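You operate a simulated robot arm through the tools that you are given. There is no shell and no other tool. Be economical: measure what you need, move in short steps, check, and stop when the job is done.

Carry out the task below with a simulated two-armed robot. There is one attempt and no reset: what you move stays moved.

## Task
Pick up the canister marked "41" from the top of the packing bench with one hand, pass it to the other hand and put it on the top of the grey cabinet. Put the spacer ring on the top of the dispatch bench away on the top of the white table. Put the amber lens on the top of the dispatch bench away on the high shelf of the air bench. Put the bearing marked "57" from the assembly bench top on top of the black case and the bearing marked "35" on top of the orange tin. Put the yellow padlock from the assembly bench top on top of the green tin and the red padlock on the top of the high shelf. Do these in any order. Set down upright: canister.
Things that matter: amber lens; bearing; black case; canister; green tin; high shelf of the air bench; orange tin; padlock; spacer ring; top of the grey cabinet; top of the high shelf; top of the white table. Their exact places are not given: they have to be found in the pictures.

Only the result counts: the job must be done as asked and must still hold three seconds after the hand-in. Knocking over, shifting, dropping, spilling or breaking anything else fails it.

## Robot
Two 7-joint arms with two-finger parallel grippers on one trunk, on a base that drives. Base frame: it is fixed to the floor where the robot stands at the start and does not move with it; the origin is under the middle of the robot, x ahead of it, y to its left, z up; the surface under the hand at the start is at about z = 86. Readings come in cm, degrees, newtons and seconds.
The left shoulder is at the start at [2, 11.3, 124.7], the right one opposite. With the tool pointing down near the work surface each hand reaches from about 20 to 60 cm from the robot's upright axis, wherever it stands, measured 20 degrees to its own side. Places, roughly: amber lens (7x7x7 cm) [0, -280, 90]; bearing [-75, -400, 75]; black case (18x8x8 cm) [-60, -420, 80]; canister [50, 0, 100]; green tin (9x9x9 cm) [-140, -380, 80]; high shelf of the air bench (46x15 cm) [-1010, -132, 148]; orange tin (8x8x8 cm) [-40, -400, 80]; padlock [-100, -375, 75]; spacer ring (6x6x2 cm) [0, -140, 90]; top of the grey cabinet (18x116 cm) [-396, -188, 90]; top of the high shelf (15x98 cm) [14, -240, 150]; top of the white table [-500, -510, 90]. Payload 1.57 kg a hand.
Tool frame (each hand has its own): the origin (TCP) lies between the finger pads and is the grasp point; the fingertips stand 3 cm ahead of it; z points along the fingers, y is the line along which they close. Largest opening 8 cm; finger width 1.7, thickness 1.2; the body of the gripper, 4 by 8.2 cm, starts 8 cm behind the TCP.
Orientation is told as [roll, pitch, yaw] about the base's x, y, z axes, in that order, counted from this pose: with the fingers straight down and closing along the base's y, the tool's x points along the base's -x, its y along +y and its z along -z.

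## Interface
- The arms move only by the tool jog_arm. It takes "left_plan", "right_plan" or both (then of equal length, played together; a hand with none holds still); each is one flat list of numbers, 7 for each row, row after row: the shift along the base's x, y, z in units of 30 mm (1.0 is 30 mm), then the turn, a rotation vector about the base's x, y, z in units of 8 degrees (1.0 is 8 degrees), then the opening, from 0 (shut) to 1 (fully open). In form: [tx, ty, tz, rx, ry, rz, grip, tx, ty, tz, rx, ry, rz, grip, ...]. A call has 1 to 8 rows; each row shifts and turns the commanded pose from where the row before left it. A call with a number of a shift or a turn outside -1 to 1 is refused whole. Each row takes 0.2 s and may step no farther than 5 cm and 8.6 degrees from the row before; otherwise, or with a gripper value out of range, the whole call is refused. Where a pose cannot be reached the arm comes as near as it can. A force on the tool above 40 N (or 10 N above the force at the start of the call, whichever is more), or a blocked arm, ends the call early, and 0.2 s more pass. The fingers move at their own pace (about 4.5 cm/s each) and stop on an object; they squeeze with about 24 N. The grip force told is the motor's: it shows also when the fingers shut on nothing. Time passes only in rows, and 0.2 s behind the last, so rows that do not move let the fingers close. The reply holds the time, the measured pose of the TCP, the force on the tool along the base axes, the opening and the grip force, in the units named above and with some noise, with the torque about the TCP (base axes, N m) and any sound that the robot's microphone picked up.
- Cameras (640 x 400 px; columns grow to the right, rows downward): "scene" is now at [9.75, 0.5, 137.38]; the picture's right is [0.06, -1.00, 0.00], its down [-0.57, -0.03, -0.82] and it looks along [0.82, 0.05, -0.57] (base axes); focal length 281 px, centre (320, 200). "left" rides on the left gripper at [7.2, 0.7, -12.2] in its tool frame; the picture's right is [-0.09, 1.00, 0.00], its down [-0.84, -0.08, -0.54] and it looks along [-0.54, -0.05, 0.84] (tool axes); focal length 238 px, centre (320, 200). "right" rides on the right gripper at [7.2, -0.7, -12.2] in its tool frame; the picture's right is [0.09, 1.00, 0.00], its down [-0.84, 0.08, -0.54] and it looks along [-0.54, 0.05, 0.84] (tool axes); focal length 238 px, centre (320, 200).
- camera(camera): a new picture of that camera. It takes no simulated time.
- lift_body(by): slides the trunk up (or, below 0, down) by that many cm; the arms and the scene camera ride with it, the base frame stays. It gives what a move gives, with no picture.
- roll_base(legs): drives the robot by 1 to 6 legs, each [ahead, left, turn to the left] in cm, cm and degrees, along the robot's own axes; the way and the turn of a leg run together, so that a leg with both is an arc; at most 150 cm and 180 degrees a leg. The arms and the cameras ride along, it lands a little off, and it stops where it bumps. It gives what a move gives.
- turn_head(pan, tilt): turns the head with the scene camera to pan (to the left, within 80 degrees either way) and tilt (down, from -29 to 69), counted from straight ahead of the robot. It gives what a move gives.
- point_at(camera, pixels): for up to 12 pixels [column, row] of the newest picture of that camera ("zoom" is the newest enlarged one), the place [x, y, z] in the base frame of the surface seen there, good to about 0.3 cm. It takes no simulated time.
- inspect(camera, box): a new picture of the part [left, top, right, bottom] of that camera's present view, enlarged. It takes no simulated time.
- sign_off(): hands the job in; it is judged then, once.

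Work in short steps. Measure before you move; look again where a grasp or a placing could have gone wrong, and mend it. You have 145 turns and 198 pictures in all, those below and enlarged ones among them. Open the grippers and draw the arms clear of the work before you hand the job in, unless the task says otherwise; then end with one line.

The tools are called after "Emit:" as name(argument=value, ...) on one line, values as JSON. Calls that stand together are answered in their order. jog_arm: Moves the arms, as the interface text tells. Its arguments: {"type":"object","properties":{"left_plan":{"type":"array"},"right_plan":{"type":"array"}},"required":[]} The other tools are called the same way: lift_body (by) slides the trunk up or down; roll_base (legs) drives the base; turn_head (pan, tilt) turns the head that bears the scene camera; camera (camera) takes a picture; point_at (camera, pixels) gives the place of the surface under pixels of a picture; inspect (camera, box) takes an enlarged picture of a part of a camera's view; sign_off () hands the job in.

At the start:

```text
time: 0.0
left_position: [43.87, 15.05, 116.91]
left_tcp_rot: [0.0, 0.0, -0.1]
left_wrist_force: [0.6, -0.9, -0.2]
left_wrist_torque: [0.02, 0.02, 0.01]
left_width: 8.0
left_grasp_force: 0.0
right_position: [47.04, -19.56, 118.51]
right_tcp_rot: [0.0, -0.1, 0.1]
right_wrist_force: [0.1, 0.2, 0.0]
right_wrist_torque: [0.05, -0.01, -0.03]
right_width: 7.97
right_grasp_force: 0.0
trunk travel left (down, up): [-30.0, 27.0]
robot x, y, heading: [-0.19, 0.13, 0.0]
head pan, tilt: [3.3, 34.8]
```

scene: 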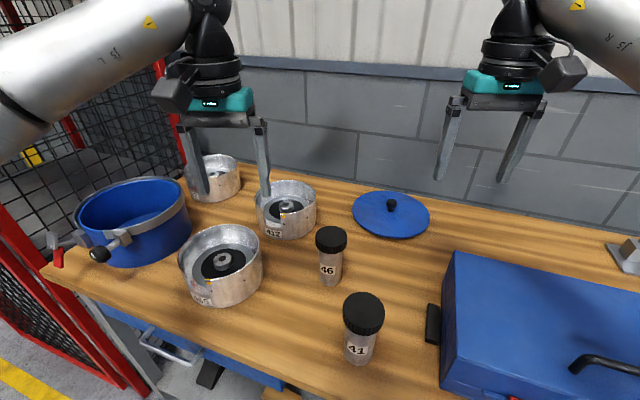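
right: 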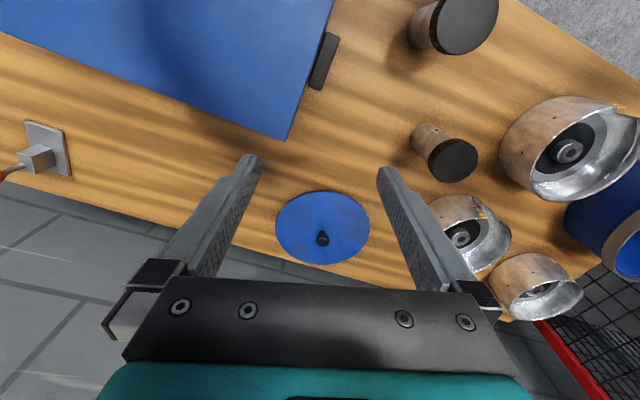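
left: 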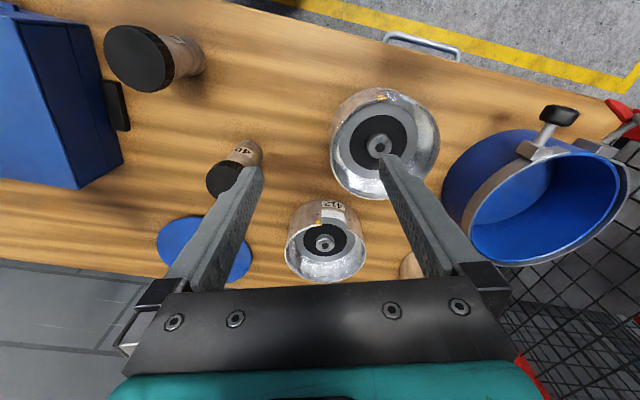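

The canister "41" shows at about (362,320) in the scene picture, its lid at (363,310). I measure it and its neighbours.

Emit:
point_at(camera="scene", pixels=[[363, 308], [346, 312], [381, 312], [357, 350], [357, 363], [331, 238], [328, 275], [440, 325], [455, 262], [400, 300]])

Emit:
inspect(camera="scene", box=[280, 210, 440, 390])

```text
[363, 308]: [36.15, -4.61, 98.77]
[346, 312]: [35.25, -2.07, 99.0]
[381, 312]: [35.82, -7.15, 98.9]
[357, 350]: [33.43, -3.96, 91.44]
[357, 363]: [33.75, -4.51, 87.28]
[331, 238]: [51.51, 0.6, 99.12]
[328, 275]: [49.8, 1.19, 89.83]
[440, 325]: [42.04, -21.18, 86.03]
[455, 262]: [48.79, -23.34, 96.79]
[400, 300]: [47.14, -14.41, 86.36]
```

```text
2.22 times, centred on (360, 300) of scene
```

zoom: 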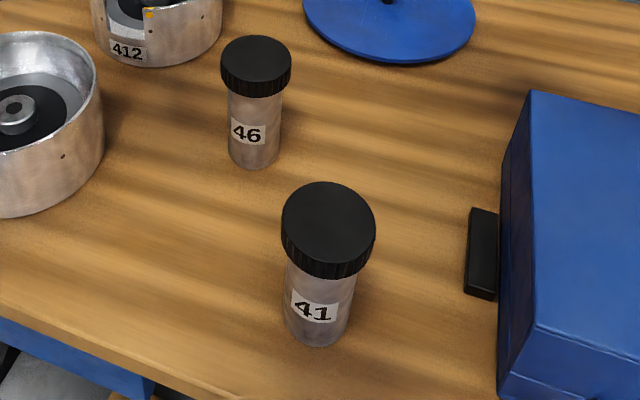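

The canister axis is near [35.8, -4.6], with its lid top at z≈98.9. I turn the right hand by +90° yaw (camera to the -y side) while moving over the lid, and turn the left hand too, ready for the pass.

Emit:
jog_arm(right_plan=[-0.311, 0.416, 0, 0, 0, 0.9375, 1, -0.311, 0.416, 0, 0, 0, 0.9375, 1, -0.311, 0.416, 0, 0, 0, 0.9375, 1, -0.311, 0.416, 0, 0, 0, 0.9375, 1, -0.311, 0.416, 0, 0, 0, 0.9375, 1, -0.311, 0.416, 0, 0, 0, 0.9375, 1, -0.311, 0.416, 0, 0, 0, 0.9375, 1, -0.311, 0.416, 0, 0, 0, 0.9375, 1], left_plan=[0, 0.278, 0, 0, 0, 0.9375, 1, 0, 0.278, 0, 0, 0, 0.9375, 1, 0, 0.278, 0, 0, 0, 0.9375, 1, 0, 0.278, 0, 0, 0, 0.9375, 1, 0, 0.278, 0, 0, 0, 0.9375, 1, 0, 0.278, 0, 0, 0, 0.9375, 1, 0, 0.278, 0, 0, 0, 0.9375, 1, 0, 0.278, 0, 0, 0, 0.9375, 1])

```text
time: 1.8
left_position: [43.93, 21.6, 116.96]
left_tcp_rot: [-0.1, 0.0, 60.2]
left_wrist_force: [0.2, 0.2, -0.3]
left_wrist_torque: [0.0, 0.0, 0.01]
left_width: 8.0
left_grasp_force: 0.0
right_position: [39.51, -9.44, 118.43]
right_tcp_rot: [0.0, 0.0, 60.1]
right_wrist_force: [0.1, 0.3, 0.6]
right_wrist_torque: [-0.03, 0.02, -0.03]
right_width: 8.02
right_grasp_force: 0.1
trunk travel left (down, up): [-30.0, 27.0]
robot x, y, heading: [-0.13, 0.24, 0.1]
head pan, tilt: [3.3, 34.8]
```

Moving exactly as commanded. I finish the yaw and start descending above the lid.

Emit:
jog_arm(right_plan=[-0.311, 0.402, 0, 0, 0, 0.935, 1, -0.311, 0.402, 0, 0, 0, 0.935, 1, -0.311, 0.402, 0, 0, 0, 0.935, 1, -0.311, 0.402, 0, 0, 0, 0.935, 1, 0, 0, -1, 0, 0, 0, 1, 0, 0, -1, 0, 0, 0, 1, 0, 0, -1, 0, 0, 0, 1, 0, 0, -1, 0, 0, 0, 1], left_plan=[0, 0.278, 0, 0, 0, 0.9375, 1, 0, 0.278, 0, 0, 0, 0.9375, 1, 0, 0.278, 0, 0, 0, 0.9375, 1, 0, 0.278, 0, 0, 0, 0.9375, 1, 0, 0, 0, -1, 0, 0, 1, 0, 0, 0, -1, 0, 0, 1, 0, 0, 0, -1, 0, 0, 1, 0, 0, 0, -1, 0, 0, 1])

Emit:
camera(camera="right")

Emit:
camera(camera="scene")

```text
time: 3.6
left_position: [43.84, 25.08, 116.93]
left_tcp_rot: [0.0, 32.3, 90.0]
left_wrist_force: [-0.7, 0.6, 0.1]
left_wrist_torque: [0.03, 0.01, -0.02]
left_width: 8.04
left_grasp_force: 0.0
right_position: [28.88, -2.47, 108.99]
right_tcp_rot: [0.0, 0.0, 89.6]
right_wrist_force: [0.7, 0.7, -0.5]
right_wrist_torque: [0.01, -0.01, 0.0]
right_width: 8.0
right_grasp_force: 0.1
right hand out of reach, approached as far as the arm can: row 1, 2, 3, 4, 7, 8
trunk travel left (down, up): [-30.0, 27.0]
robot x, y, heading: [0.12, -0.04, 0.0]
head pan, tilt: [3.3, 34.8]
```

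```text
193 pictures are left
```

right: 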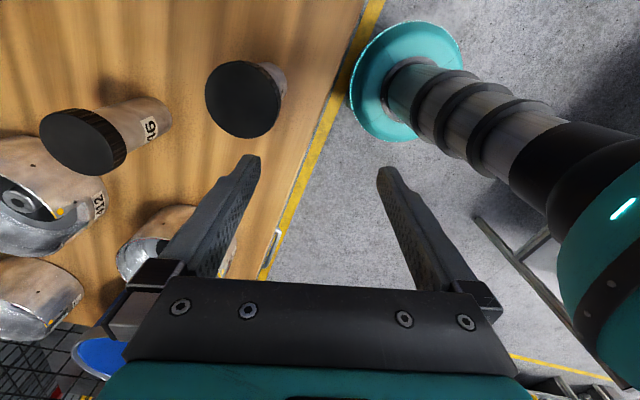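

```text
192 pictures are left
```

scene: 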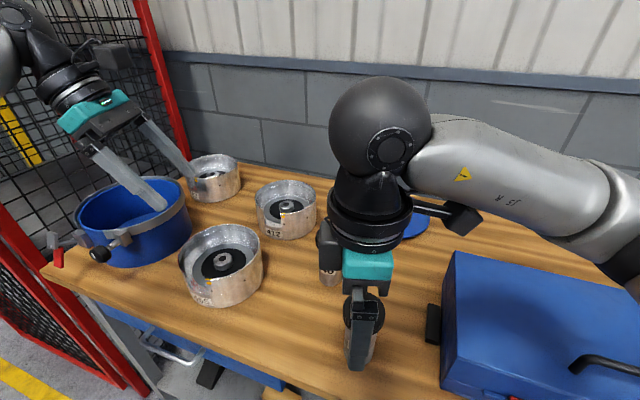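

The right hand hit a reach limit so near the midline (it stands at [28.9, -2.5]). I move the base back and left so the canister sits more to the right hand's side.

Emit:
roll_base(legs=[[-8, 0, 0], [0, 10, 0]])

Emit:
camera(camera="scene")

```text
time: 5.4
left_position: [35.62, 34.95, 116.87]
left_tcp_rot: [0.0, 31.9, 90.2]
left_wrist_force: [0.1, 0.8, 0.3]
left_wrist_torque: [-0.05, 0.04, 0.01]
left_width: 7.99
left_grasp_force: 0.0
right_position: [20.71, 7.48, 108.94]
right_tcp_rot: [0.0, 0.1, 89.7]
right_wrist_force: [-1.0, -0.1, -0.3]
right_wrist_torque: [-0.03, 0.04, 0.02]
right_width: 8.0
right_grasp_force: 0.1
trunk travel left (down, up): [-30.0, 27.0]
robot x, y, heading: [-7.93, 10.01, 0.1]
head pan, tilt: [3.3, 34.8]
```

```text
191 pictures are left
```

scene: 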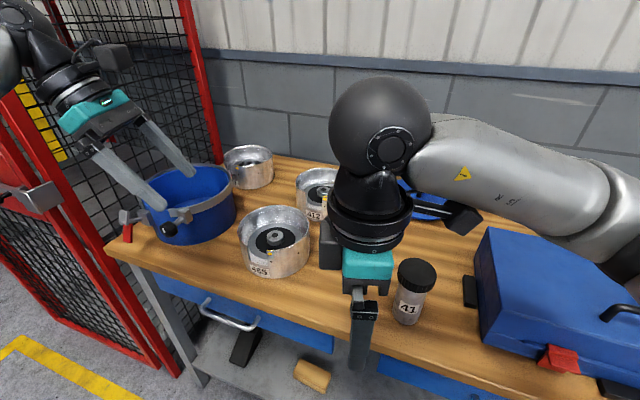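

The base now stands at [-7.9, 10.0]. I move the right hand over the canister at [35.8, -4.6], tips still above the lid.

Emit:
jog_arm(right_plan=[0.839, -0.672, 0, 0, 0, 0, 1, 0.839, -0.672, 0, 0, 0, 0, 1, 0.839, -0.672, 0, 0, 0, 0, 1, 0.839, -0.672, 0, 0, 0, 0, 1, 0.839, -0.672, 0, 0, 0, 0, 1, 0.839, -0.672, 0, 0, 0, 0, 1, 0, 0, 0, 0, 0, 0, 1])

Emit:
camera(camera="right")

Emit:
point_at(camera="scene", pixels=[[418, 272], [408, 316], [400, 275], [435, 277]])

```text
time: 7.0
left_position: [35.7, 34.78, 116.9]
left_tcp_rot: [0.0, 32.0, 90.1]
left_wrist_force: [0.0, 0.6, -0.5]
left_wrist_torque: [0.03, 0.0, -0.02]
left_width: 8.0
left_grasp_force: 0.1
right_position: [20.82, 7.46, 108.84]
right_tcp_rot: [0.1, 0.0, 89.7]
right_wrist_force: [-0.5, -0.2, -0.4]
right_wrist_torque: [-0.01, 0.0, 0.0]
right_width: 7.99
right_grasp_force: 0.1
right hand out of reach, approached as far as the arm can: row 1, 2, 3, 4, 5, 6
trunk travel left (down, up): [-30.0, 27.0]
robot x, y, heading: [-7.78, 9.75, 0.0]
head pan, tilt: [3.3, 34.8]
```

```text
190 pictures are left
```

right: 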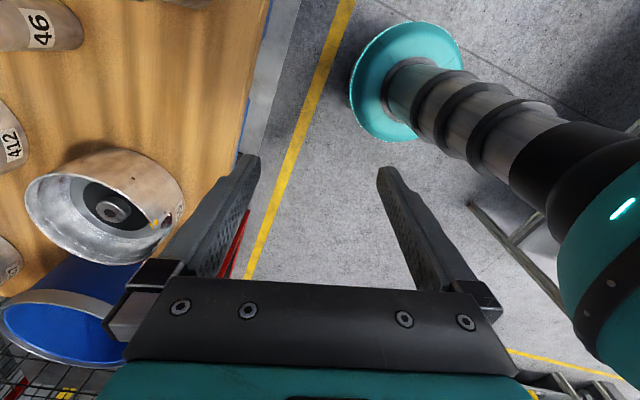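

```text
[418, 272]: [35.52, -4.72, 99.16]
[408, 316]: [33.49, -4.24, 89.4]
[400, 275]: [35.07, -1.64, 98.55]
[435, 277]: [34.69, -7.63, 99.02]
```

The right arm refuses to move at +90° yaw here, likely a wrist limit. I unwind the yaw part way and move out.

Emit:
jog_arm(right_plan=[0, 0, 0, 0, 0, -1, 1, 0, 0, 0, 0, 0, -1, 1, 0, 0, 0, 0, 0, -1, 1, 0, 0, 0, 0, 0, -1, 1, 0.839, -0.672, 0, 0, 0, 0, 1, 0.839, -0.672, 0, 0, 0, 0, 1, 0.839, -0.672, 0, 0, 0, 0, 1, 0.839, -0.672, 0, 0, 0, 0, 1])

```text
time: 8.8
left_position: [35.56, 34.69, 116.93]
left_tcp_rot: [0.0, 32.0, 90.1]
left_wrist_force: [0.2, -0.4, 0.1]
left_wrist_torque: [0.01, -0.01, 0.0]
left_width: 8.01
left_grasp_force: 0.0
right_position: [30.93, -0.8, 108.82]
right_tcp_rot: [0.0, 0.0, 57.7]
right_wrist_force: [0.1, 0.1, -0.1]
right_wrist_torque: [-0.01, -0.02, -0.02]
right_width: 7.98
right_grasp_force: 0.0
trunk travel left (down, up): [-30.0, 27.0]
robot x, y, heading: [-7.91, 9.88, 0.0]
head pan, tilt: [3.3, 34.8]
```

At 57.7° yaw the arm moves freely. I go over the lid centre [35.5, -4.7] and look through the right camera before lowering.

Emit:
jog_arm(right_plan=[0.765, -0.65, 0, 0, 0, 0, 1, 0.765, -0.65, 0, 0, 0, 0, 1, 0, 0, 0, 0, 0, 0, 1])

Emit:
camera(camera="right")

```text
time: 9.6
left_position: [35.5, 34.86, 116.86]
left_tcp_rot: [0.0, 32.1, 90.1]
left_wrist_force: [0.5, 1.0, -0.6]
left_wrist_torque: [0.0, -0.02, 0.0]
left_width: 8.01
left_grasp_force: 0.1
right_position: [31.55, -1.27, 108.79]
right_tcp_rot: [0.0, -0.1, 57.6]
right_wrist_force: [0.0, -0.2, -0.1]
right_wrist_torque: [0.02, -0.03, 0.01]
right_width: 7.99
right_grasp_force: 0.1
right hand out of reach, approached as far as the arm can: row 1, 2
trunk travel left (down, up): [-30.0, 27.0]
robot x, y, heading: [-8.0, 9.76, 0.1]
head pan, tilt: [3.3, 34.8]
```

```text
189 pictures are left
```

right: 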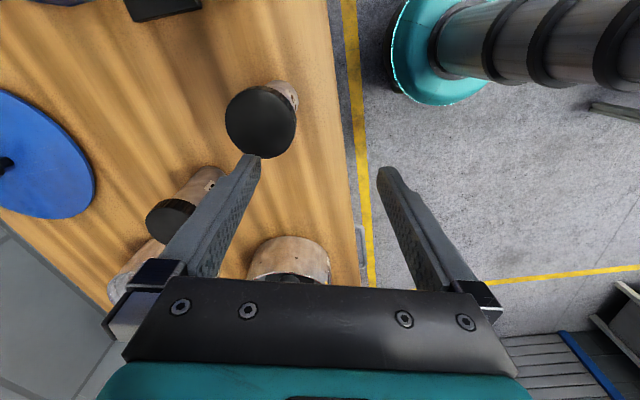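

The limit is still in the way; the right hand wants little positive yaw. I unwind to about 10° yaw, then go over the lid.

Emit:
jog_arm(right_plan=[0, 0, 0, 0, 0, -1, 1, 0, 0, 0, 0, 0, -1, 1, 0, 0, 0, 0, 0, -1, 1, 0, 0, 0, 0, 0, -1, 1, 0, 0, 0, 0, 0, -1, 1, 0, 0, 0, 0, 0, -1, 1, 0.67, -0.58, 0, 0, 0, 0, 1, 0.67, -0.58, 0, 0, 0, 0, 1])

Emit:
camera(camera="right")

```text
time: 11.4
left_position: [35.73, 34.82, 116.78]
left_tcp_rot: [0.2, 32.0, 90.1]
left_wrist_force: [-0.4, -0.4, -0.5]
left_wrist_torque: [0.01, 0.02, -0.03]
left_width: 8.02
left_grasp_force: 0.1
right_position: [35.81, -4.87, 109.06]
right_tcp_rot: [-0.1, 0.1, 9.6]
right_wrist_force: [0.2, -0.4, 0.3]
right_wrist_torque: [-0.03, 0.01, 0.01]
right_width: 8.01
right_grasp_force: 0.1
trunk travel left (down, up): [-30.0, 27.0]
robot x, y, heading: [-7.98, 9.8, 0.2]
head pan, tilt: [3.3, 34.8]
```

```text
188 pictures are left
```

right: 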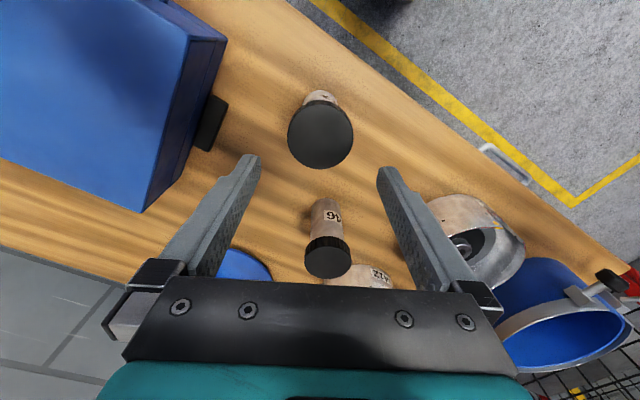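

The lid is centred between the fingers. I lower 11.6 cm, close on the lid, and meanwhile roll the left hand to about 75°.

Emit:
jog_arm(right_plan=[-0.02, 0.03, -0.97, 0, 0, 0, 1, -0.02, 0.03, -0.97, 0, 0, 0, 1, -0.02, 0, -0.97, 0, 0, 0, 1, 0, 0, -0.97, 0, 0, 0, 1, 0, 0, 0, 0, 0, 0, 0, 0, 0, 0, 0, 0, 0, 0, 0, 0, 0, 0, 0, 0, 0, 0, 0, 0, 0, 0, 0, 0], left_plan=[0, 0, 0, -0.9, 0, 0, 1, 0, 0, 0, -0.9, 0, 0, 1, 0, 0, 0, -0.9, 0, 0, 1, 0, 0, 0, -0.9, 0, 0, 1, 0, 0, 0, -0.9, 0, 0, 1, 0, 0, 0, -0.9, 0, 0, 1, 0, 0, 0, 0, 0, 0, 1, 0, 0, 0, 0, 0, 0, 1])

Emit:
camera(camera="scene")

```text
time: 13.2
left_position: [35.73, 34.73, 116.86]
left_tcp_rot: [0.2, 75.3, 90.4]
left_wrist_force: [0.3, -0.2, 0.6]
left_wrist_torque: [0.02, -0.01, 0.01]
left_width: 8.02
left_grasp_force: 0.1
right_position: [35.56, -4.47, 97.43]
right_tcp_rot: [0.1, 0.1, 9.5]
right_wrist_force: [1.2, -1.3, -1.5]
right_wrist_torque: [-0.03, -0.07, -0.04]
right_width: 6.31
right_grasp_force: 24.1
trunk travel left (down, up): [-30.0, 27.0]
robot x, y, heading: [-7.59, 9.66, 0.2]
head pan, tilt: [3.3, 34.8]
```

```text
187 pictures are left
```

scene: 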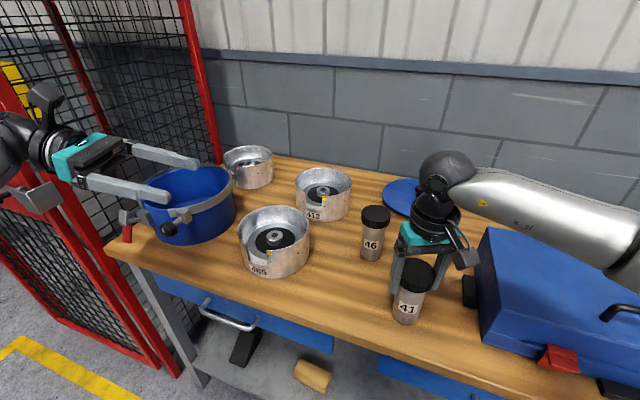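

Lid gripped (6.3 cm). I lift the canister, bring it toward the middle, and bring the left hand to within reach of it.

Emit:
jog_arm(right_plan=[0, 0, 0.98, 0, 0, 0, 0, 0, 0, 0.98, 0, 0, 0, 0, 0, 0.5, 0.98, 0, 0, 0, 0, 0, 0.5, 0.98, 0, 0, 0, 0, 0, 0.5, 0.98, 0, 0, 0, 0, 0, 0.5, 0.98, 0, 0, 0, 0, 0, 0.5, 0.98, 0, 0, 0, 0, 0, 0, 0, 0, 0, 0, 0], left_plan=[0, -0.89, -0.25, 0, 0, 0, 1, 0, -0.89, -0.25, 0, 0, 0, 1, 0, -0.89, -0.25, 0, 0, 0, 1, 0, -0.89, -0.25, 0, 0, 0, 1, 0, -0.89, -0.25, 0, 0, 0, 1, 0, -0.89, -0.25, 0, 0, 0, 1, 0, -0.89, -0.25, 0, 0, 0, 1, 0, 0, 0, 0, 0, 0, 1])

Emit:
camera(camera="scene")

Emit:
camera(camera="left")

```text
time: 15.0
left_position: [35.62, 16.14, 111.77]
left_tcp_rot: [0.2, 75.2, 90.3]
left_wrist_force: [0.6, 0.4, 1.3]
left_wrist_torque: [0.02, 0.02, -0.03]
left_width: 8.02
left_grasp_force: 0.1
right_position: [35.38, 3.04, 118.03]
right_tcp_rot: [0.0, 0.2, 9.6]
right_wrist_force: [-0.3, 0.7, -3.5]
right_wrist_torque: [-0.04, 0.02, -0.02]
right_width: 6.3
right_grasp_force: 23.7
trunk travel left (down, up): [-30.0, 27.0]
robot x, y, heading: [-7.98, 9.7, -0.1]
head pan, tilt: [3.3, 34.8]
```

```text
186 pictures are left
```

scene: 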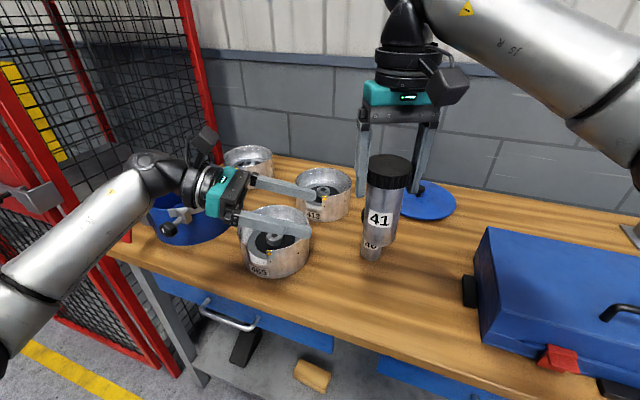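

```text
185 pictures are left
```

left: 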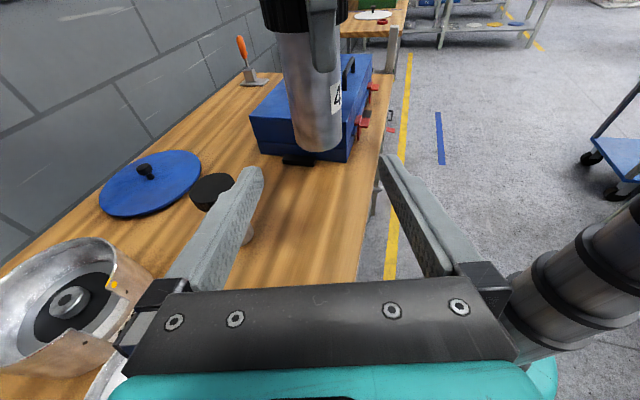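

The canister hangs in the right hand, left fingers beside it. I measure its body before closing in.

Emit:
point_at(camera="scene", pixels=[[388, 165], [387, 200], [381, 240], [368, 215], [400, 215]])

Emit:
point_at(camera="left", pixels=[[312, 60], [314, 100], [318, 145]])

```text
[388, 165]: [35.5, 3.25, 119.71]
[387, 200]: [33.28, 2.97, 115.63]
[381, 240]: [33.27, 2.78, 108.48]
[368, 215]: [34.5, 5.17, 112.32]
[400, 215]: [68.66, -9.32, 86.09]
```

```text
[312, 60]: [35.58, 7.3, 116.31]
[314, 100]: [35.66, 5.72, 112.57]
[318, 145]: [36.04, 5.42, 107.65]
```

Body axis is about [35.6, 3.0], base at z≈106.8, so the left height of 111.8 is right. I advance 13.1 cm and close the left hand.

Emit:
jog_arm(left_plan=[0, -0.873, 0, 0, 0, 0, 1, 0, -0.873, 0, 0, 0, 0, 1, 0, -0.873, 0, 0, 0, 0, 1, 0, -0.873, 0, 0, 0, 0, 1, 0, -0.873, 0, 0, 0, 0, 1, 0, 0, 0, 0, 0, 0, 0, 0, 0, 0, 0, 0, 0, 0, 0, 0, 0, 0, 0, 0, 0])

Emit:
camera(camera="scene")

```text
time: 16.8
left_position: [35.72, 3.08, 111.5]
left_tcp_rot: [0.2, 75.2, 90.6]
left_wrist_force: [14.2, -4.0, 0.2]
left_wrist_torque: [0.36, 0.38, -0.01]
left_width: 4.96
left_grasp_force: 23.6
right_position: [35.3, 3.09, 118.08]
right_tcp_rot: [0.1, 0.2, 9.9]
right_wrist_force: [-13.8, 3.9, -0.9]
right_wrist_torque: [-0.07, 0.48, 0.02]
right_width: 6.3
right_grasp_force: 24.0
trunk travel left (down, up): [-30.0, 27.0]
robot x, y, heading: [-7.89, 9.82, -0.0]
head pan, tilt: [3.3, 34.8]
```

```text
184 pictures are left
```

scene: 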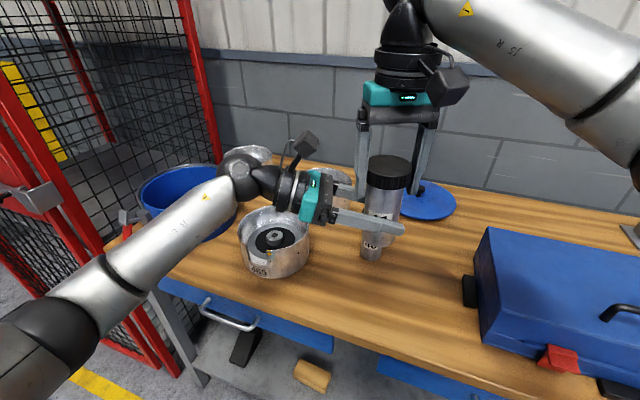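

Both hands hold it (4.96 and 6.3 cm). I open the right and raise it clear.

Emit:
jog_arm(right_plan=[0, 0, 0, 0, 0, 0, 1, 0, 0, 0, 0, 0, 0, 1, 0, 0, 0, 0, 0, 0, 1, 0, 0, 0.6, 0, 0, 0, 1, 0, 0, 1, 0, 0, 0, 1, 0, 0, 1, 0, 0, 0, 1, 0, -1, 0, 0, 0, 0, 1, 0, -1, 0, 0, 0, 0, 1])

Emit:
camera(camera="left")

Emit:
turn_head(pan=-75, tilt=20)

Emit:
camera(camera="scene")

```text
time: 18.6
left_position: [35.5, 3.08, 111.59]
left_tcp_rot: [0.2, 75.2, 90.2]
left_wrist_force: [0.2, 0.2, -0.8]
left_wrist_torque: [0.0, 0.01, 0.01]
left_width: 4.9
left_grasp_force: 24.1
right_position: [35.47, -3.35, 125.7]
right_tcp_rot: [0.0, 0.0, 9.7]
right_wrist_force: [0.2, -0.8, 0.7]
right_wrist_torque: [0.02, 0.04, 0.03]
right_width: 8.01
right_grasp_force: 0.2
trunk travel left (down, up): [-30.0, 27.0]
robot x, y, heading: [-7.96, 9.36, -0.1]
head pan, tilt: [3.3, 34.8]
```

```text
183 pictures are left
```

left: 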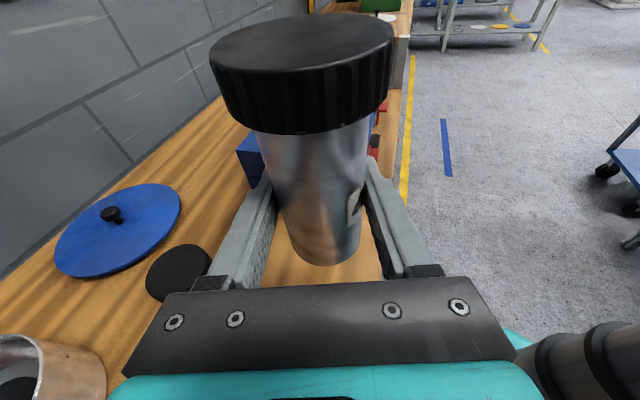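

```text
time: 20.1
left_position: [35.5, 3.05, 111.55]
left_tcp_rot: [0.2, 75.2, 90.2]
left_wrist_force: [0.1, -0.2, 0.5]
left_wrist_torque: [-0.03, -0.02, -0.05]
left_width: 4.9
left_grasp_force: 23.8
right_position: [35.51, -3.19, 125.66]
right_tcp_rot: [0.0, 0.0, 9.7]
right_wrist_force: [0.3, 0.8, 0.7]
right_wrist_torque: [-0.04, -0.03, -0.02]
right_width: 8.0
right_grasp_force: 0.0
trunk travel left (down, up): [-30.0, 27.0]
robot x, y, heading: [-7.8, 9.93, 0.2]
head pan, tilt: [-75.0, 20.0]
```

```text
182 pictures are left
```

scene: 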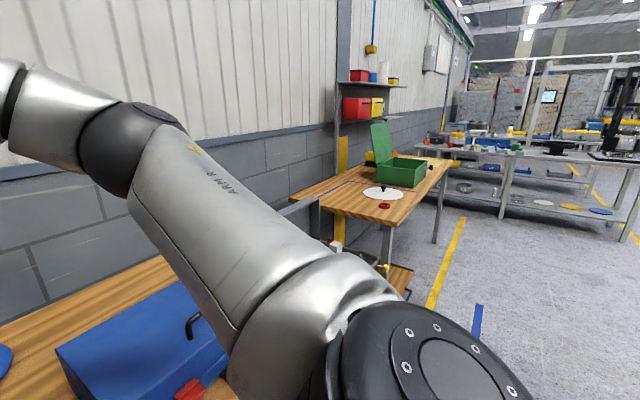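

The canister is upright in the left hand. The next bench shows a small red ring at (384,206); I measure the bench and ring before driving.

Emit:
point_at(camera="scene", pixels=[[384, 206], [382, 192], [322, 205], [395, 228], [450, 160], [400, 182], [410, 290], [455, 240], [380, 85], [438, 240], [330, 190], [510, 190]])

Emit:
inspect(camera="scene", box=[280, 60, 640, 285])

```text
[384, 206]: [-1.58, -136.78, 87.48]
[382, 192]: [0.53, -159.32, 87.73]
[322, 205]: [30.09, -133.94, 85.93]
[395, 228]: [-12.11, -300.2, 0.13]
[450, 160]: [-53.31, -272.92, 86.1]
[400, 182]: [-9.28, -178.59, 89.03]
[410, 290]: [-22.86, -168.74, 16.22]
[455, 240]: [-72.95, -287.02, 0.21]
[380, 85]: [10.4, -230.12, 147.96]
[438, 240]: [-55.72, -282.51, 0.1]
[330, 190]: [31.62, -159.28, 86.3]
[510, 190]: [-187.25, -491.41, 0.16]
```

```text
1.78 times, centred on (460, 172) of scene
```

zoom: 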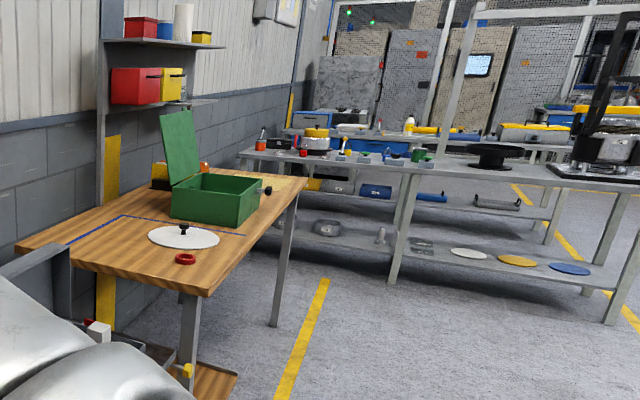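

The ring lies near [-1, -137], bench top z≈86. I back away and strafe right to stand in front of it.

Emit:
roll_base(legs=[[-45, 0, 0], [0, -133, 0]])

Emit:
turn_head(pan=-15, tilt=35)

Emit:
camera(camera="scene")

```text
time: 29.2
left_position: [-12.25, -131.85, 111.59]
left_tcp_rot: [0.1, 75.2, 89.6]
left_wrist_force: [0.3, 0.7, -0.2]
left_wrist_torque: [-0.04, -0.01, 0.0]
left_width: 4.86
left_grasp_force: 23.8
right_position: [-12.32, -138.22, 125.69]
right_tcp_rot: [0.0, 0.0, 9.0]
right_wrist_force: [0.6, 0.7, -0.3]
right_wrist_torque: [0.0, -0.02, 0.03]
right_width: 8.03
right_grasp_force: 0.0
trunk travel left (down, up): [-30.0, 27.0]
robot x, y, heading: [-55.76, -124.57, -0.5]
head pan, tilt: [-75.0, 20.0]
```

```text
time: 30.5
left_position: [-12.18, -131.84, 111.52]
left_tcp_rot: [0.2, 75.2, 89.5]
left_wrist_force: [-0.7, 0.1, 0.0]
left_wrist_torque: [-0.02, -0.01, -0.01]
left_width: 4.88
left_grasp_force: 24.1
right_position: [-12.49, -138.16, 125.77]
right_tcp_rot: [0.0, -0.1, 8.9]
right_wrist_force: [0.6, 0.7, 0.4]
right_wrist_torque: [0.0, -0.01, 0.0]
right_width: 8.01
right_grasp_force: 0.1
trunk travel left (down, up): [-30.0, 27.0]
robot x, y, heading: [-55.74, -124.41, -0.6]
head pan, tilt: [-15.0, 35.0]
```

```text
180 pictures are left
```

scene: 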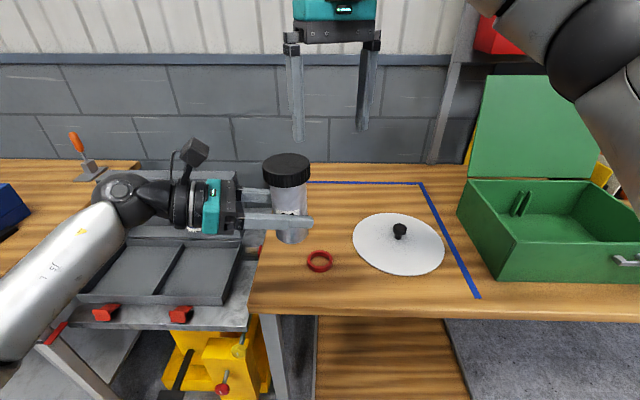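

The ring is at (320,261). I measure it and the bench edge.

Emit:
point_at(camera="scene", pixels=[[320, 251], [309, 264], [331, 264], [320, 271], [320, 262], [353, 240], [320, 312], [262, 262]])

Emit:
inspect(camera="scene", box=[270, 220, 370, 290])

```text
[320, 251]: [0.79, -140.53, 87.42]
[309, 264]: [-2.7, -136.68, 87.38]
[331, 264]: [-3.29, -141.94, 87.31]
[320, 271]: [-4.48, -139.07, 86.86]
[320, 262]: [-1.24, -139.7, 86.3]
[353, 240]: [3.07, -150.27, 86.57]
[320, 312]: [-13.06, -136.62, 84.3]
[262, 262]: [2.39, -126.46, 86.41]
```

```text
5.71 times, centred on (320, 255) of scene
```

zoom: 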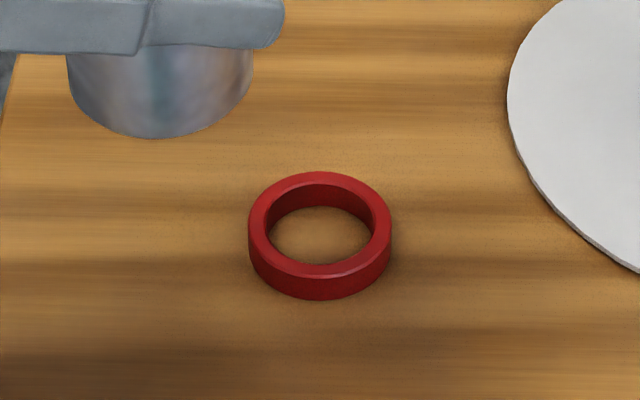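

Ring centre ≈[-1.5, -139.4], top z≈87.5, 6 cm across. I pull the canister hand back to the left, then roll 8 cm closer.

Emit:
jog_arm(left_plan=[-0.5, 0.8, 0.3, 0, 0, 0, 0, -0.5, 0.8, 0.3, 0, 0, 0, 0, -0.5, 0.8, 0.3, 0, 0, 0, 0, -0.5, 0.8, 0.3, 0, 0, 0, 0, -0.5, 0.8, 0.3, 0, 0, 0, 0, -0.5, 0.8, 0.3, 0, 0, 0, 0], right_plan=[0, 0, -1, 0, 0, -0.2, 1, 0, 0, -1, 0, 0, -0.2, 1, 0, 0, -1, 0, 0, -0.2, 1, 0, 0, -1, 0, 0, -0.2, 1, 0, 0, -1, 0, 0, -0.2, 1, 0, 0, -1, 0, 0, 0, 1])

Emit:
roll_base(legs=[[8, 0, 0.6]])

Emit:
camera(camera="right")

```text
time: 31.9
left_position: [-21.22, -117.37, 116.83]
left_tcp_rot: [0.4, 75.2, 89.7]
left_wrist_force: [-0.1, -0.4, -2.6]
left_wrist_torque: [0.04, -0.01, 0.04]
left_width: 4.87
left_grasp_force: 23.8
right_position: [-12.46, -138.26, 107.61]
right_tcp_rot: [0.1, 0.0, 1.0]
right_wrist_force: [-0.5, -0.3, 0.1]
right_wrist_torque: [0.01, -0.05, -0.02]
right_width: 8.0
right_grasp_force: 0.0
trunk travel left (down, up): [-30.0, 27.0]
robot x, y, heading: [-55.83, -124.61, -0.6]
head pan, tilt: [-15.0, 35.0]
```

```text
time: 33.0
left_position: [-12.99, -117.28, 116.91]
left_tcp_rot: [0.4, 75.1, 90.4]
left_wrist_force: [-0.5, -0.2, -2.9]
left_wrist_torque: [-0.04, 0.01, 0.0]
left_width: 4.86
left_grasp_force: 24.2
right_position: [-4.07, -137.74, 107.69]
right_tcp_rot: [0.0, 0.1, 1.6]
right_wrist_force: [0.2, -0.4, -0.3]
right_wrist_torque: [-0.02, 0.03, 0.01]
right_width: 7.97
right_grasp_force: 0.0
trunk travel left (down, up): [-30.0, 27.0]
robot x, y, heading: [-47.95, -124.59, 0.0]
head pan, tilt: [-15.0, 35.0]
```

```text
178 pictures are left
```

right: 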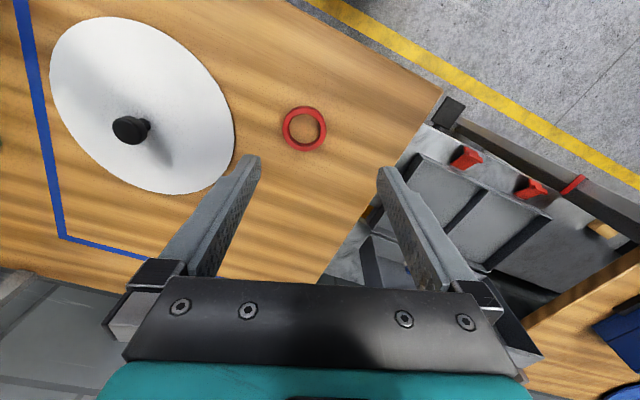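

I take the ring's place from the right camera too: its rim spans (283,130) to (327,128).

Emit:
point_at(camera="right", pixels=[[286, 130], [322, 128], [303, 110], [306, 146], [304, 129]])

```text
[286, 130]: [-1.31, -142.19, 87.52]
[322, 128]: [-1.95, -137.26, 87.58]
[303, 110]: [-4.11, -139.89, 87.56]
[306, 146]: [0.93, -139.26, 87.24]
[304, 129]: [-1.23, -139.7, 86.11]
```

Ring centre ≈[-1.6, -139.7]. I lower the right hand around it to z≈89.5 and close.

Emit:
jog_arm(right_plan=[0.2, -0.16, -1, 0, 0, -0.2, 1, 0.2, -0.16, -1, 0, 0, 0, 1, 0.2, -0.16, -1, 0, 0, 0, 1, 0.2, -0.16, -1, 0, 0, 0, 1, 0, 0, -1, 0, 0, 0, 1, 0, 0, -1, 0, 0, 0, 1, 0, 0, -0.07, 0, 0, 0, 0, 0, 0, 0, 0, 0, 0, 0])

Emit:
jog_arm(right_plan=[0, 0, 0, 0, 0, 0, 0, 0, 0, 0, 0, 0, 0, 0, 0, 0, 1, 0, 0, 0, 0, 0, 0, 1, 0, 0, 0, 0])

Emit:
camera(camera="right")

```text
time: 34.8
left_position: [-13.16, -117.06, 116.76]
left_tcp_rot: [0.3, 75.2, 90.1]
left_wrist_force: [0.8, 0.2, -1.9]
left_wrist_torque: [-0.01, 0.01, 0.01]
left_width: 4.84
left_grasp_force: 24.2
right_position: [-1.74, -139.52, 89.37]
right_tcp_rot: [0.0, 0.0, 0.0]
right_wrist_force: [0.9, -0.1, 0.8]
right_wrist_torque: [0.05, 0.01, -0.03]
right_width: 5.85
right_grasp_force: 18.1
trunk travel left (down, up): [-30.0, 27.0]
robot x, y, heading: [-47.64, -124.63, 0.2]
head pan, tilt: [-15.0, 35.0]
```

```text
time: 35.8
left_position: [-13.22, -117.12, 116.78]
left_tcp_rot: [0.1, 75.3, 90.2]
left_wrist_force: [0.2, -0.1, -1.8]
left_wrist_torque: [-0.01, 0.01, -0.02]
left_width: 4.85
left_grasp_force: 24.3
right_position: [-1.78, -139.74, 95.5]
right_tcp_rot: [-0.1, 0.0, -0.1]
right_wrist_force: [0.2, -0.6, 0.5]
right_wrist_torque: [-0.01, -0.01, 0.02]
right_width: 5.84
right_grasp_force: 24.0
trunk travel left (down, up): [-30.0, 27.0]
robot x, y, heading: [-48.01, -124.55, 0.4]
head pan, tilt: [-15.0, 35.0]
```

```text
177 pictures are left
```

right: 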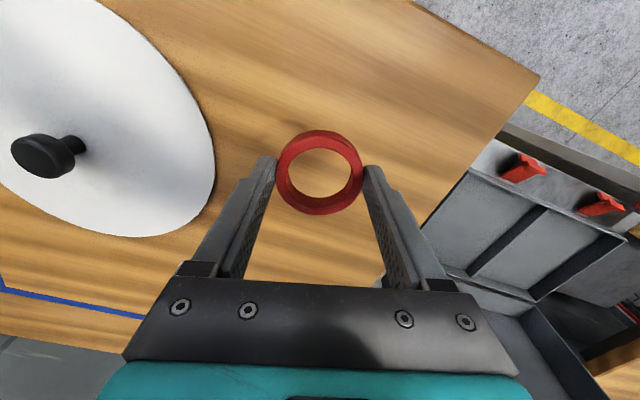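

Ring held (5.84 cm). I lift higher, back off 35 cm, turn right 90° and look where the aisle leads.

Emit:
jog_arm(right_plan=[0, 0, 1, 0, 0, 0, 0, -0.5, 0, 1, 0, 0, 0, 0, -0.5, 0, 1, 0, 0, 0, 0, -0.5, 0, 1, 0, 0, 0, 0, -0.5, 0, 1, 0, 0, 0, 0])

Emit:
roll_base(legs=[[-35, 0, 0], [0, 0, -90]])

Emit:
turn_head(pan=35, tilt=20)

Emit:
camera(camera="scene")

Emit:
turn_head(pan=-50, tilt=15)

Emit:
camera(camera="scene")

```text
time: 37.0
left_position: [-13.21, -117.16, 116.82]
left_tcp_rot: [0.2, 75.3, 90.2]
left_wrist_force: [0.2, -0.2, -3.8]
left_wrist_torque: [-0.02, -0.04, -0.01]
left_width: 4.86
left_grasp_force: 23.9
right_position: [-7.8, -139.66, 110.55]
right_tcp_rot: [-0.1, 0.0, 0.0]
right_wrist_force: [0.4, -1.0, -1.0]
right_wrist_torque: [-0.01, -0.01, 0.01]
right_width: 5.85
right_grasp_force: 24.4
trunk travel left (down, up): [-30.0, 27.0]
robot x, y, heading: [-47.71, -124.98, 0.0]
head pan, tilt: [-15.0, 35.0]
```

```text
time: 43.1
left_position: [-74.65, -159.25, 116.84]
left_tcp_rot: [0.2, 75.1, 0.8]
left_wrist_force: [-1.4, 0.1, -2.8]
left_wrist_torque: [-0.01, 0.01, -0.02]
left_width: 4.81
left_grasp_force: 24.2
right_position: [-97.24, -164.8, 110.47]
right_tcp_rot: [0.1, 0.0, -89.4]
right_wrist_force: [-0.1, -0.2, -0.6]
right_wrist_torque: [-0.01, 0.01, 0.04]
right_width: 5.84
right_grasp_force: 24.5
trunk travel left (down, up): [-30.0, 27.0]
robot x, y, heading: [-83.19, -124.72, -89.4]
head pan, tilt: [-15.0, 35.0]
```

```text
time: 44.2
left_position: [-74.72, -159.16, 116.76]
left_tcp_rot: [0.2, 75.2, 0.8]
left_wrist_force: [0.6, 0.2, -2.3]
left_wrist_torque: [-0.06, 0.05, 0.02]
left_width: 4.82
left_grasp_force: 24.1
right_position: [-97.2, -164.81, 110.51]
right_tcp_rot: [0.0, 0.1, -89.4]
right_wrist_force: [-0.4, 0.5, 0.0]
right_wrist_torque: [-0.01, -0.02, 0.07]
right_width: 5.84
right_grasp_force: 24.1
trunk travel left (down, up): [-30.0, 27.0]
robot x, y, heading: [-82.72, -125.02, -89.4]
head pan, tilt: [35.0, 20.0]
```

```text
176 pictures are left
```

scene: 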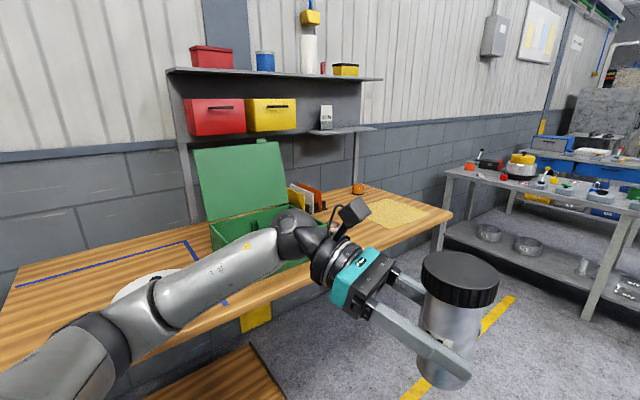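

```text
time: 45.8
left_position: [-74.62, -159.17, 116.89]
left_tcp_rot: [0.3, 75.2, 0.8]
left_wrist_force: [-0.5, 0.7, -3.6]
left_wrist_torque: [-0.03, 0.01, -0.01]
left_width: 4.8
left_grasp_force: 23.7
right_position: [-97.25, -164.82, 110.45]
right_tcp_rot: [0.0, 0.0, -89.4]
right_wrist_force: [0.1, 0.1, 0.2]
right_wrist_torque: [0.0, 0.0, 0.0]
right_width: 5.81
right_grasp_force: 23.8
trunk travel left (down, up): [-30.0, 27.0]
robot x, y, heading: [-82.47, -124.22, -89.7]
head pan, tilt: [-50.0, 15.0]
```

```text
175 pictures are left
```

scene: 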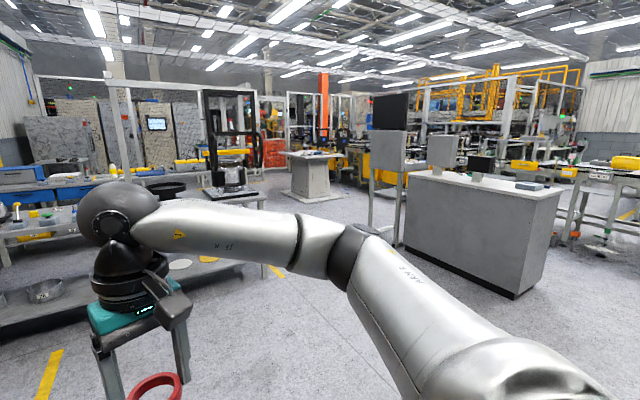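

The grey cabinet appears at (480,215), possibly the white table at (310,155). I measure them, the top's contents, and zoom.

Emit:
point_at(camera="scene", pixels=[[408, 182], [555, 197], [500, 172], [460, 175], [515, 298], [410, 248], [310, 155], [400, 275], [230, 190], [300, 240], [600, 280], [560, 320]])

Emit:
inspect(camera="scene", box=[360, 80, 640, 310])

Emit:
inspect(camera="scene", box=[200, 80, 420, 230])

```text
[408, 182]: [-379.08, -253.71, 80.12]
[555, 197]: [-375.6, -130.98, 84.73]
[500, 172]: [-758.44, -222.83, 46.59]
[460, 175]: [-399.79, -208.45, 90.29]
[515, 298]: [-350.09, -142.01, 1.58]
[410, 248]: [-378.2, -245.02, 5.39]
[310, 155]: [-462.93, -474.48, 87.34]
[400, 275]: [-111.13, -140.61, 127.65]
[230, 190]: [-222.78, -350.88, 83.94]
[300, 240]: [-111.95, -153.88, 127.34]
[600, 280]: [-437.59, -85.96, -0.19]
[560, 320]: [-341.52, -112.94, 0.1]
```

```text
1.74 times, centred on (500, 195) of scene
```

zoom: 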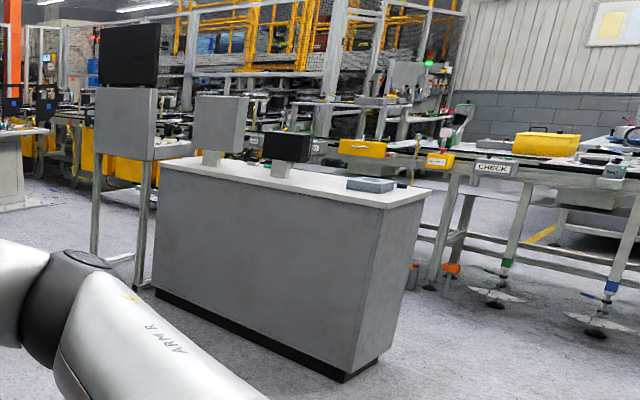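

```text
2.67 times, centred on (310, 155) of scene
```

zoom: 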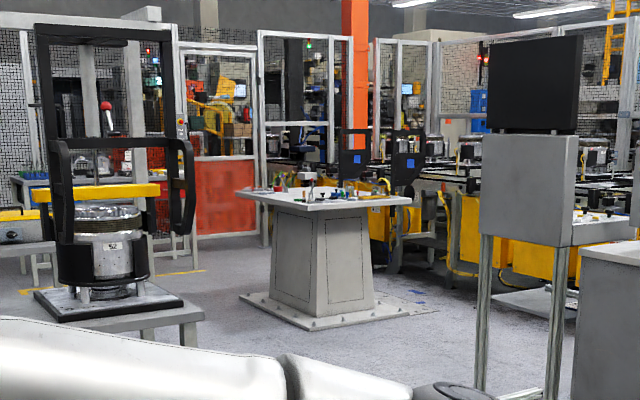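

The path west is clear floor. I turn to face -x and drive up to about x=-325, y=-185, then look at the cabinet top.

Emit:
roll_base(legs=[[0, 0, -90.4], [120, 30, 0], [122, 30, 0]])

Emit:
turn_head(pan=0, tilt=30)

Emit:
camera(camera="scene")

```text
time: 61.9
left_position: [-362.14, -184.56, 116.84]
left_tcp_rot: [0.3, 75.2, -91.7]
left_wrist_force: [-0.1, -0.2, -3.1]
left_wrist_torque: [0.01, -0.02, 0.04]
left_width: 4.8
left_grasp_force: 24.1
right_position: [-366.73, -161.82, 110.56]
right_tcp_rot: [0.0, 0.1, 178.0]
right_wrist_force: [0.0, 0.2, -0.4]
right_wrist_torque: [0.03, -0.04, 0.01]
right_width: 5.84
right_grasp_force: 24.3
trunk travel left (down, up): [-30.0, 27.0]
robot x, y, heading: [-327.37, -178.07, 177.9]
head pan, tilt: [-50.0, 15.0]
```

```text
time: 63.1
left_position: [-362.11, -184.55, 116.81]
left_tcp_rot: [0.3, 75.2, -91.7]
left_wrist_force: [0.6, 0.2, -2.7]
left_wrist_torque: [-0.03, -0.04, 0.02]
left_width: 4.78
left_grasp_force: 24.5
right_position: [-366.65, -161.89, 110.48]
right_tcp_rot: [0.0, 0.1, 178.0]
right_wrist_force: [-0.2, -0.2, -1.1]
right_wrist_torque: [0.03, -0.03, -0.01]
right_width: 5.86
right_grasp_force: 23.5
trunk travel left (down, up): [-30.0, 27.0]
robot x, y, heading: [-327.14, -178.65, 177.9]
head pan, tilt: [0.0, 30.0]
```

```text
172 pictures are left
```

scene: 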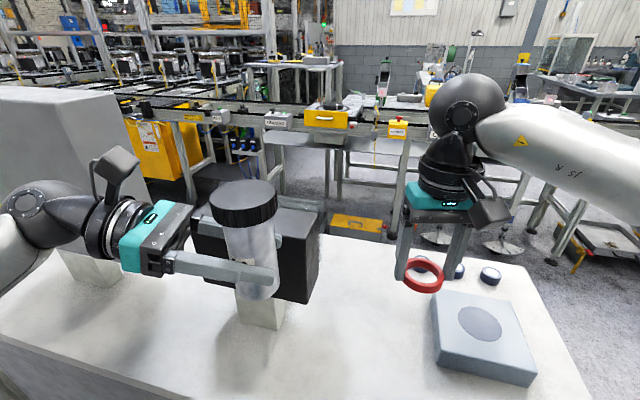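

The canister shows in front of a black box; free top between about (220,340) and (430,340). I measure the top and these things.

Emit:
point_at(camera="scene", pixels=[[350, 350], [330, 390], [370, 245], [300, 280], [235, 270], [245, 320], [435, 340], [180, 350], [435, 300], [100, 270], [350, 300], [320, 210]])

```text
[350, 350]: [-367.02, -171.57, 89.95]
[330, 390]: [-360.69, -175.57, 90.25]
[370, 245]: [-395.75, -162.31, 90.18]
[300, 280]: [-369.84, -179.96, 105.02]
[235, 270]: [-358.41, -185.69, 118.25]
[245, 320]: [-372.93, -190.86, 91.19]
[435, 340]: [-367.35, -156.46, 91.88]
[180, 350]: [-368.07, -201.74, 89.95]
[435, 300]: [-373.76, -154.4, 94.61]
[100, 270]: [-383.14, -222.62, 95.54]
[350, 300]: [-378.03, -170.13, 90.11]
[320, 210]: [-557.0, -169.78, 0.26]
```

The cabinet top has a gap between the black box (right end y≈-178) and the grey block (y≈-156). I back off, strafe right, and look at the top again while freeing space to turn the left hand forward.

Emit:
roll_base(legs=[[-12, 0, 2.1], [0, -24, 0]])

Emit:
jog_arm(left_plan=[-0.3, 0, 0, 0, 0, 0.95, 0, -0.3, 0, 0, 0, 0, 0.95, 0, -0.3, 0, 0, 0, 0, 0.95, 0, -0.3, 0, 0, 0, 0, 0.95, 0, -0.3, 0, 0, 0, 0, 0.95, 0, -0.3, 0, 0, 0, 0, 0.95, 0, -0.3, 0, 0, 0, 0, 0.95, 0, -0.3, 0, 0, 0, 0, 0.95, 0])

Emit:
turn_head(pan=0, tilt=42)

Emit:
camera(camera="scene")

```text
time: 65.7
left_position: [-350.09, -162.49, 116.88]
left_tcp_rot: [0.4, 75.1, -89.7]
left_wrist_force: [-0.4, 0.5, -3.1]
left_wrist_torque: [-0.03, 0.0, 0.01]
left_width: 4.78
left_grasp_force: 24.1
right_position: [-355.4, -139.98, 110.52]
right_tcp_rot: [0.0, -0.1, -180.0]
right_wrist_force: [0.7, -0.1, -0.2]
right_wrist_torque: [-0.03, -0.03, 0.0]
right_width: 5.85
right_grasp_force: 24.4
trunk travel left (down, up): [-30.0, 27.0]
robot x, y, heading: [-315.46, -155.29, -179.9]
head pan, tilt: [0.0, 30.0]
```

```text
time: 67.5
left_position: [-357.86, -162.55, 116.79]
left_tcp_rot: [0.6, 75.1, -28.4]
left_wrist_force: [0.3, -0.2, -3.3]
left_wrist_torque: [0.04, 0.01, 0.02]
left_width: 4.8
left_grasp_force: 24.2
left hand out of reach, approached as far as the arm can: row 8
right_position: [-355.39, -140.01, 110.47]
right_tcp_rot: [0.0, 0.0, -179.9]
right_wrist_force: [-0.2, 0.1, -0.5]
right_wrist_torque: [-0.05, 0.0, -0.02]
right_width: 5.86
right_grasp_force: 23.6
trunk travel left (down, up): [-30.0, 27.0]
robot x, y, heading: [-315.36, -154.69, -180.0]
head pan, tilt: [0.0, 30.0]
```

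```text
time: 68.3
left_position: [-357.99, -162.56, 116.87]
left_tcp_rot: [0.4, 75.1, -29.0]
left_wrist_force: [-0.1, -0.1, -3.6]
left_wrist_torque: [-0.01, 0.03, 0.02]
left_width: 4.79
left_grasp_force: 23.7
right_position: [-355.36, -140.06, 110.43]
right_tcp_rot: [0.0, 0.0, -179.9]
right_wrist_force: [0.7, -0.3, -0.7]
right_wrist_torque: [-0.02, 0.01, -0.04]
right_width: 5.85
right_grasp_force: 24.0
trunk travel left (down, up): [-30.0, 27.0]
robot x, y, heading: [-315.31, -154.8, -179.9]
head pan, tilt: [0.0, 42.0]
```

```text
171 pictures are left
```

scene: 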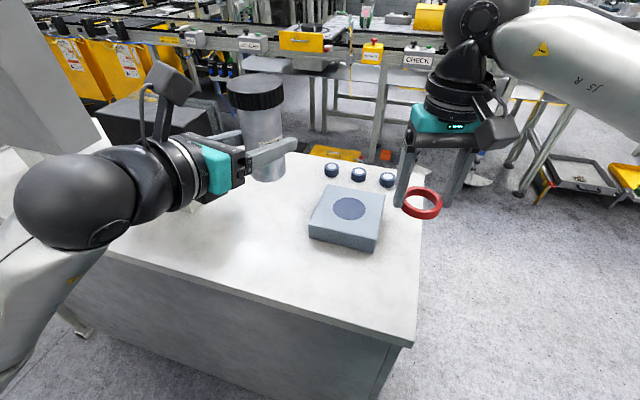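

Now the whole top shows: near edge (200,275), near right corner (410,345), block's left side (312,225). I measure these.

Emit:
point_at(camera="scene", pixels=[[200, 272], [408, 340], [312, 232], [325, 185], [300, 165], [250, 230], [270, 200], [415, 220], [330, 165], [120, 240], [340, 160], [210, 180]])

Emit:
inspect(camera="scene", box=[100, 60, 440, 280])

```text
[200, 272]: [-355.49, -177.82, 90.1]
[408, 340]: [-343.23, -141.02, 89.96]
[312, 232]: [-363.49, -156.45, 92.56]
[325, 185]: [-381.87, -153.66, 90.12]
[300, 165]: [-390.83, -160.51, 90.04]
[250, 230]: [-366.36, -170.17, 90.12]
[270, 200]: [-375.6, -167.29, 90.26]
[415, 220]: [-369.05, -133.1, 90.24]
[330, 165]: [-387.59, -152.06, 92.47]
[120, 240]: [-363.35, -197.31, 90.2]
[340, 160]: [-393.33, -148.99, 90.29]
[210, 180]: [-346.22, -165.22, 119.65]
```

```text
1.82 times, centred on (270, 170) of scene
```

zoom: 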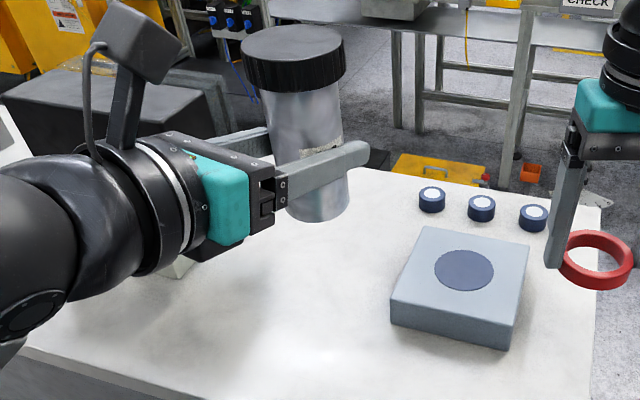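

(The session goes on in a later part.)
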